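You operate a simulated robot arm through the tools that you are given. There is no shell and no other tool. Be economical: measure what you need, move in short steps, check, and stop when the job is done.

Carry out the task below with a simulated robot arm. There is one attempt and no reset: what you move stays moved.

TASK
Put the gold nut in the blue bowl.

Only the result counts: the job must be done as asked and must still hold three seconds after the hand-in. Knocking over, shifting, dropping, spilling or breaking anything else fails it.

THE ROBOT
A 6-joint arm with a two-finger parallel gripper, fixed in place. Base frame: the origin is at the foot of the arm, x ahead of it, y to its left, z up; the work surface is at about z = 0. Units: mm, degrees, N and s.
With the tool pointing down near the work surface it reaches from about 160 to 420 mm from the base axis. Its first joint turns from -66.0 to 66.0 degrees. Payload 1.57 kg.
The TCP is the grasp point between the finger pads, 30 mm short of the fingertips. In the tool frame z runs along the fingers and y along their closing line. Largest opening 80 mm; finger width 17, thickness 12; the body of the gripper, 40 by 82 mm, starts 80 mm behind the TCP.
Orientation is that of the tool frame in the base frame, as a unit quaternion [x, y, z, w]. With the fingers straight down and closing along the base's y, the tool's x points along the base's -x, its y along +y and its z along -z.

THE INTERFACE
- The arm moves only by the tool move_arm. Its argument "moves" is a list of rows, each a list of 7 numbers: the shift along the base's x, y, z in mm, then the turn, a rotation vector about the base's x, y, z in degrees, then the closure, from 0 (fully open) to 1 (shut). In form: [[dx, dy, dz, rx, ry, rz, hand], ...]. A call has 1 to 12 rows; each row shifts and turns the commanded pose from where the row before left it. Rows are played at 5 a second. More than 50 mm and 8.6 degrees between two rows, or a gripper value outside its range, and nothing of the call is played. Where a pose cannot be reached the arm comes as near as it can. A force on the tool above 40 N (or 10 N above the force at the start of the call, whichever is more), or a blocked arm, ends the call early, and 0.2 s more pass. The fingers move at their own pace (about 153 mm/s each) and stop on an object; they squeeze with about 26 N. The grip force told is the motor's: it shows also when the fingers shut on nothing. Time passes only in rows, and 0.2 s behind the last, so rows that do not move let the fingers close. The reply holds the time, the measured pose of the TCP, the force on the tool along the base axes, the opening and the grip force, in the units named above and with some noise.
- Cameras (640 x 400 px; columns grow to the right, rows downward): "scene" is fixed at [37.5, -319.5, 428.4]; the picture's right is [0.91, -0.42, 0.00], its down [-0.22, -0.47, -0.86] and it looks along [0.36, 0.78, -0.52] (base axes); focal length 323 px, centre (320, 200). "wrist" rides on the gripper at [72, -7, -122] in the tool frame; the picture's right is [0.09, 1.00, 0.00], its down [-0.84, 0.08, -0.54] and it looks along [-0.54, 0.05, 0.84] (tool axes); focal length 238 px, centre (320, 200). There is no depth. A picture from a camera that has moved, and an enlarged one, comes with that camera's place and axes in the base frame and with its lens.
- capture(camera): a new picture of that camera. It takes no simulated time.
- zoom(camera, box): a new picture of the part [left, top, right, bottom] of that camera's present view, enlarged. It takes no simulated time.
- hand_in(): hands the job in; it is judged then, once.

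Work in short steps. Places have to be worked out from the pictures, the camera data and where the tool is seen: move nearer, look again, correct. Check each grasp and each placing, and mend what went wrong. You have 90 turns and 38 pictures in all, those below and enlarged ones among them. Open the gripper and draw the arm clear of the work before you hand the job in, unless the task says otherwise; then end with one line.

The tools are called after "Call:" as name(argument=value, ...) on one line, values as JSON. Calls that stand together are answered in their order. move_arm: Moves the arm, as the interface text tells. Its arguments: {"type":"object","properties":{"moves":{"type":"array","items":{"type":"array","items":{"type":"number"}}}},"required":["moves"]} The other tools are called the same way: capture (camera) takes a picture; zoom (camera, box) takes an enlarged picture of a part of a camera's view; hand_in () hands the job in.

At the start:

```text
t: 0.0
position: [319.6, 8.0, 190.5]
tcp_rot: [0.0, 1.0, -0.001, 0.001]
ft_force: [-0.2, 0.8, 0.6]
opening: 80.0
finger_force: 0.0
```

scene: 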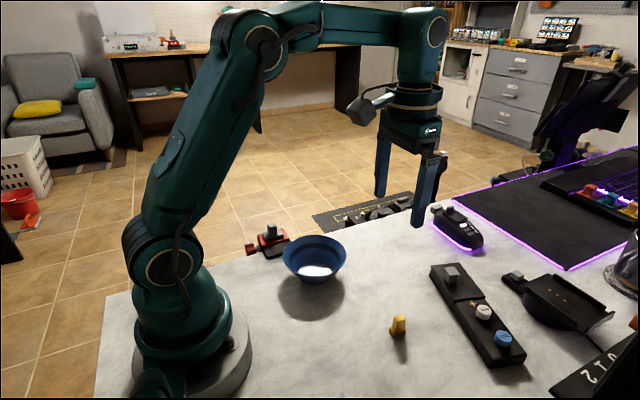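
wrist: 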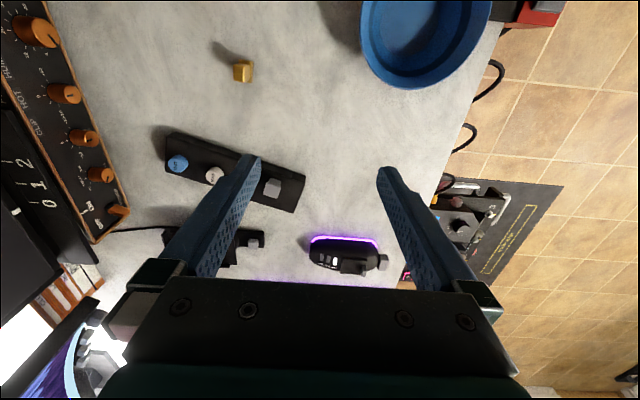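

The nut appears at about (277, -83) in both views, and the bowl at roughly (215, 85). I'll zoom in on each.

Call:
zoom(camera="scene", box=[358, 300, 438, 350])

Call:
zoom(camera="scene", box=[235, 210, 395, 310])

Call:
zoom(camera="wrist", box=[203, 45, 283, 95])

```text
8.00 times, centred on (398, 325) of scene
camera zoom: at [37.5, -319.5, 428.4], right [0.91, -0.42, 0.0], down [-0.22, -0.47, -0.86], along [0.36, 0.78, -0.52], focal length 2587 px, centre (-304, -800)
```

zoom: 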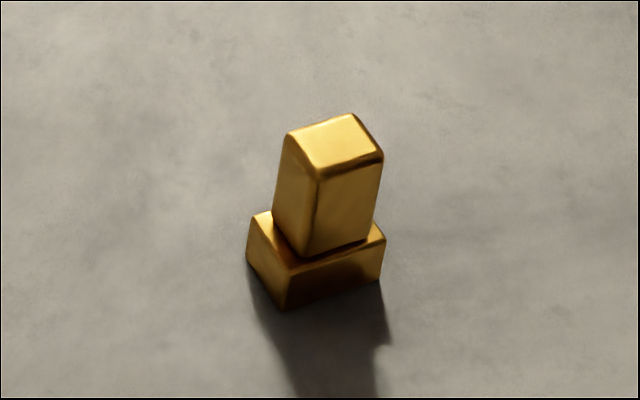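

```text
4.00 times, centred on (315, 260) of scene
camera zoom: at [37.5, -319.5, 428.4], right [0.91, -0.42, 0.0], down [-0.22, -0.47, -0.86], along [0.36, 0.78, -0.52], focal length 1293 px, centre (340, -40)
```

zoom: 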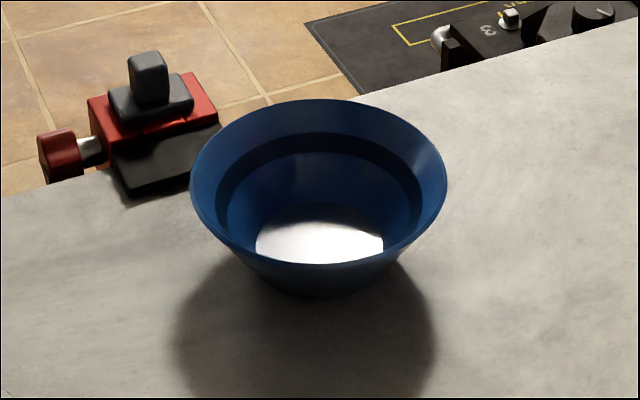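

```text
8.00 times, centred on (243, 70) of wrist
camera zoom: at [247.2, 0.5, 312.3], right [-0.09, 1.0, 0.0], down [0.84, 0.08, 0.54], along [0.54, 0.05, -0.84], focal length 1907 px, centre (936, 1240)
```

zoom: 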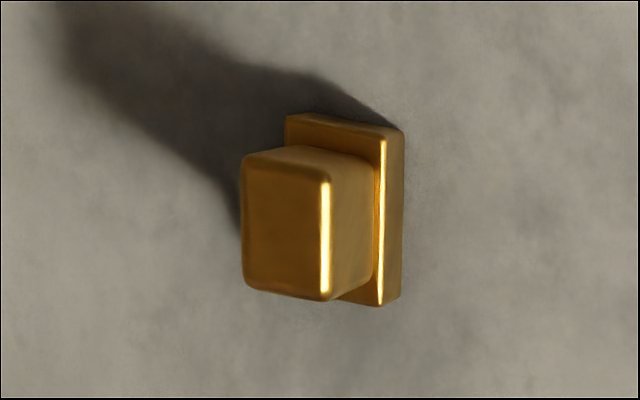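

The nut stands at about (278, -82.5), roughly 13 mm wide along y and 28 mm tall, yawed about -7°. The bowl is centred near (215, 91) with its rim at z≈45. I'll move above the nut.

Call:
move_arm(moves=[[-10, -23, -10, 0, 0, -3.5, 0.2], [-11, -23, -25, 0, 0, -3.5, 0.4], [-10, -22, -30, 0, 0, 0, 0.4], [-10.6, -22.5, -30, 0, 0, 0, 0.4], [0, 0, 0, 0, 0, 0, 0.4]])

Call:
capture(camera="scene")

Call:
capture(camera="wrist")

```text
t: 1.2
position: [278.2, -83.3, 95.7]
tcp_rot: [0.061, 0.998, 0.0, 0.0]
ft_force: [0.3, 1.2, 0.2]
opening: 48.0
finger_force: 0.0
```

```text
32 pictures are left
```

scene: 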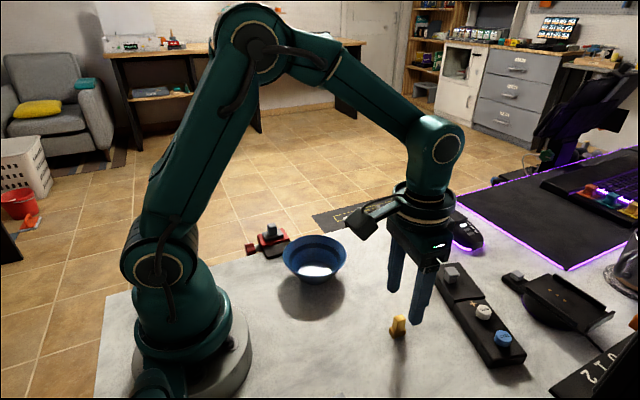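

```text
31 pictures are left
camera wrist: at [204.9, -81.6, 217.6], right [0.03, 1.0, 0.0], down [0.84, -0.02, 0.54], along [0.54, -0.02, -0.84], focal length 238 px, centre (320, 200)
```

wrist: 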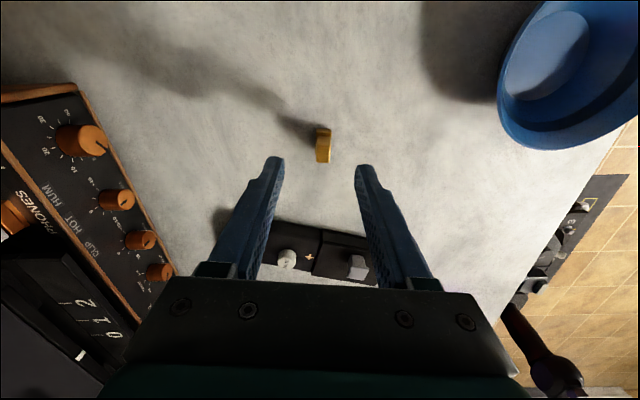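

The tool is over the nut. I'll zoom in to check alignment.

Call:
zoom(camera="wrist", box=[272, 115, 368, 175])

```text
6.67 times, centred on (320, 145) of wrist
camera zoom: at [204.9, -81.6, 217.6], right [0.03, 1.0, 0.0], down [0.84, -0.02, 0.54], along [0.54, -0.02, -0.84], focal length 1589 px, centre (320, 567)
```

zoom: 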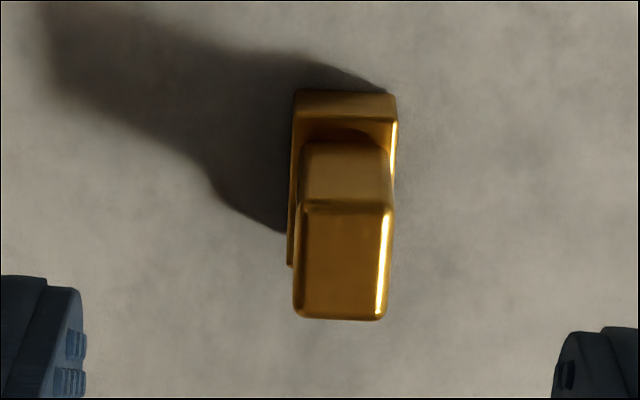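

The nut is centred at about (278, -82) and lined up with the fingers. I'll lower to TCP z≈34 and close.

Call:
move_arm(moves=[[0, 1, -30, 0, 0, 0, 0.4], [0, 0, -20, 0, 0, 0, 0.4], [0, 0, -11, 0, 0, 0, 0.4], [0, 0, 0, 0, 0, 0, 0.4]])

Call:
zoom(camera="scene", box=[318, 250, 478, 350])

```text
t: 2.2
position: [278.9, -81.9, 34.1]
tcp_rot: [0.061, 0.998, -0.001, 0.0]
ft_force: [-0.8, -0.4, -0.2]
opening: 47.9
finger_force: 0.1
```

```text
4.00 times, centred on (398, 300) of scene
camera zoom: at [37.5, -319.5, 428.4], right [0.91, -0.42, 0.0], down [-0.22, -0.47, -0.86], along [0.36, 0.78, -0.52], focal length 1293 px, centre (8, -200)
```

zoom: 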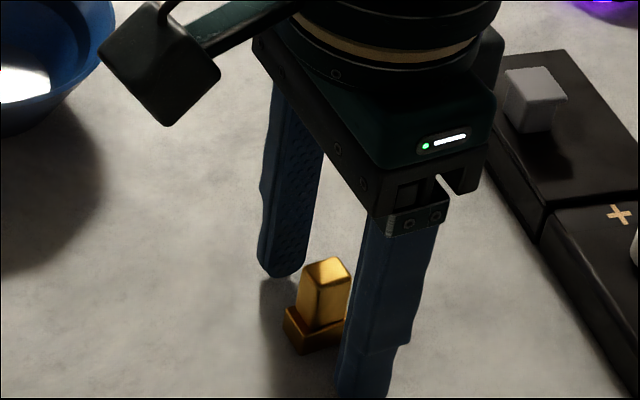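

The nut is between the fingers, so I'll close and lift slightly.

Call:
move_arm(moves=[[0, 0, 0, 0, 0, 0, 0.7], [0, 0, 0, 0, 0, 0, 1], [0, 0, 0, 0, 0, 0, 1], [0, 0, 0, 0, 0, 0, 1], [0, 0, 10, 0, 0, 0, 1], [0, 0, 15, 0, 0, 0, 1]])

Call:
zoom(camera="scene", box=[318, 250, 478, 350])

```text
t: 3.6
position: [279.7, -82.4, 60.3]
tcp_rot: [0.061, 0.998, 0.0, 0.001]
ft_force: [-0.6, -0.1, 0.1]
opening: 12.6
finger_force: 25.9
```

```text
4.00 times, centred on (398, 300) of scene
camera zoom: at [37.5, -319.5, 428.4], right [0.91, -0.42, 0.0], down [-0.22, -0.47, -0.86], along [0.36, 0.78, -0.52], focal length 1293 px, centre (8, -200)
```

zoom: 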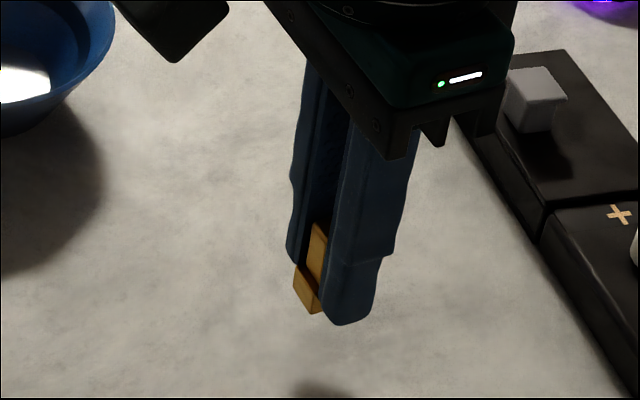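

The nut is gripped (opening 12.6 mm, 26 N) and lifted. I'll raise it further and carry it over to the bowl.

Call:
move_arm(moves=[[0, 0, 35, 0, 0, 0, 1], [0, 0, 35, 0, 0, 0, 1], [-13, 34, 0, 0, 0, 0, 1], [-13, 35, 0, 0, 0, 0, 1], [-13, 35, 0, 0, 0, 0, 1], [-13, 35, 0, 0, 0, 0, 1], [-12.7, 34.4, 0, 0, 0, 0, 1], [0, 0, 0, 0, 0, 0, 1]])

Call:
capture(camera="scene")

Call:
capture(camera="wrist")

```text
t: 5.4
position: [214.6, 93.3, 129.4]
tcp_rot: [0.062, 0.998, 0.0, -0.001]
ft_force: [0.3, 0.0, 0.3]
opening: 12.8
finger_force: 25.8
```

```text
27 pictures are left
```

scene: 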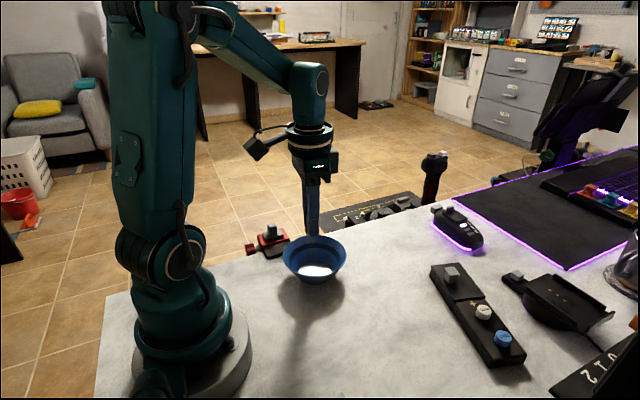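

```text
26 pictures are left
camera wrist: at [140.8, 93.8, 250.9], right [0.03, 1.0, 0.0], down [0.84, -0.03, 0.54], along [0.54, -0.02, -0.84], focal length 238 px, centre (320, 200)
```

wrist: 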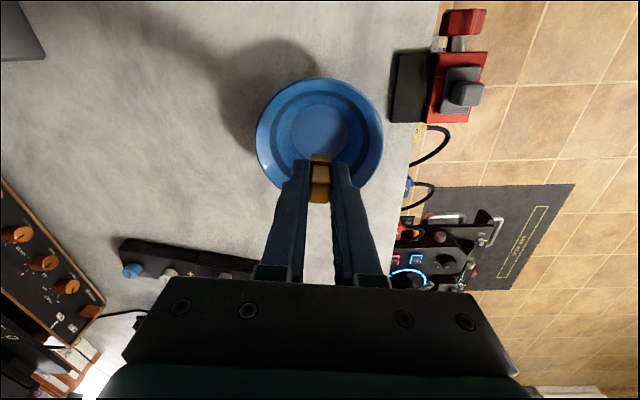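

The bowl floor centre works out to about (214.6, 91), directly below the nut. I'll lower into the bowl.

Call:
move_arm(moves=[[0, -2, -30, 0, 0, 0, 1], [0, 0, -30, 0, 0, 0, 1], [0, 0, -15, 0, 0, 0, 1], [0, 0, -6, 0, 0, 0, 1], [0, 0, 0, 0, 0, 0, 1]])

Call:
zoom(camera="scene", box=[235, 210, 395, 310])

```text
t: 6.6
position: [214.4, 89.7, 47.4]
tcp_rot: [0.061, 0.998, -0.001, -0.001]
ft_force: [-0.6, -0.5, 0.5]
opening: 12.8
finger_force: 26.4
```

```text
4.00 times, centred on (315, 260) of scene
camera zoom: at [37.5, -319.5, 428.4], right [0.91, -0.42, 0.0], down [-0.22, -0.47, -0.86], along [0.36, 0.78, -0.52], focal length 1293 px, centre (340, -40)
```

zoom: 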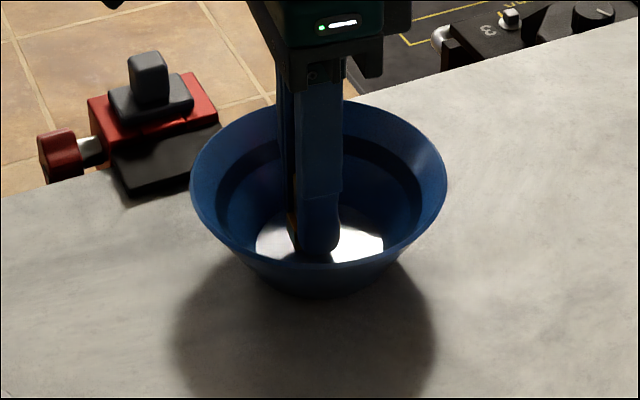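

The fingers are inside the bowl with no contact. I'll lower 4 mm more, open partway to about 28 mm, and check.

Call:
move_arm(moves=[[0, 1, -2, 0, 0, 0, 1], [0, 0, -2, 0, 0, 0, 1], [0, 0, 0, 0, 0, 0, 1], [0, 0, 0, 0, 0, 0, 0.75], [0, 0, 0, 0, 0, 0, 0.67], [0, 0, 0, 0, 0, 0, 0.67]])

```text
t: 8.0
position: [214.5, 90.8, 44.4]
tcp_rot: [0.061, 0.998, -0.001, 0.0]
ft_force: [0.5, 0.0, -1.0]
opening: 26.4
finger_force: 0.0
```

The fingers are open at 26 mm with no side force, so I'll draw straight up and look.

Call:
move_arm(moves=[[0, 0, 15, 0, 0, 0, 0.67], [0, 0, 30, 0, 0, 0, 0.67], [0, 0, 40, 0, 0, 0, 0.67], [0, 0, 40, 0, 0, 0, 0.5], [0, 0, 0, 0, 0, 0, 0]])

Call:
capture(camera="scene")

Call:
capture(camera="wrist")

```text
t: 9.2
position: [213.1, 91.1, 170.5]
tcp_rot: [0.061, 0.998, -0.001, 0.0]
ft_force: [0.3, -0.8, 0.2]
opening: 80.2
finger_force: 0.0
```

```text
24 pictures are left
```

scene: 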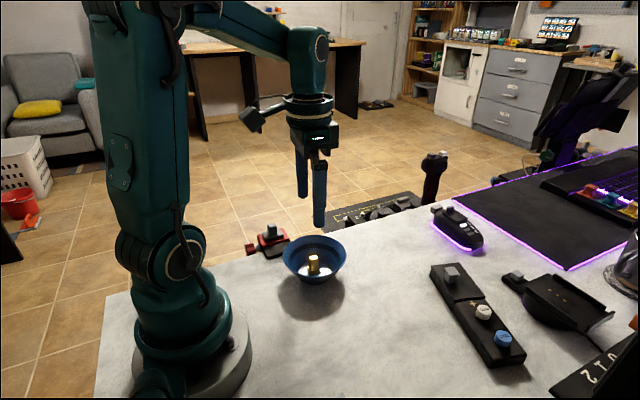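

```text
23 pictures are left
camera wrist: at [140.0, 93.3, 292.2], right [0.03, 1.0, 0.0], down [0.84, -0.02, 0.54], along [0.54, -0.02, -0.84], focal length 238 px, centre (320, 200)
```

wrist: 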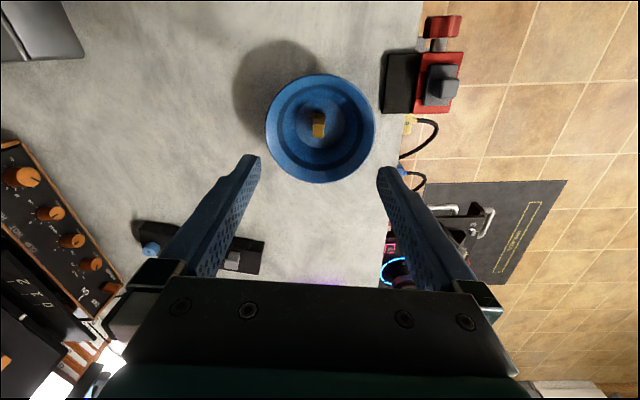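

The nut stands in the middle of the bowl, the bowl hasn't moved, and the gripper is open and clear. I'm handing in.

Call:
hand_in()

```text
The job is handed in.
```

The gold nut is standing in the blue bowl, and nothing else appears to have moved in the last pictures before hand-in.
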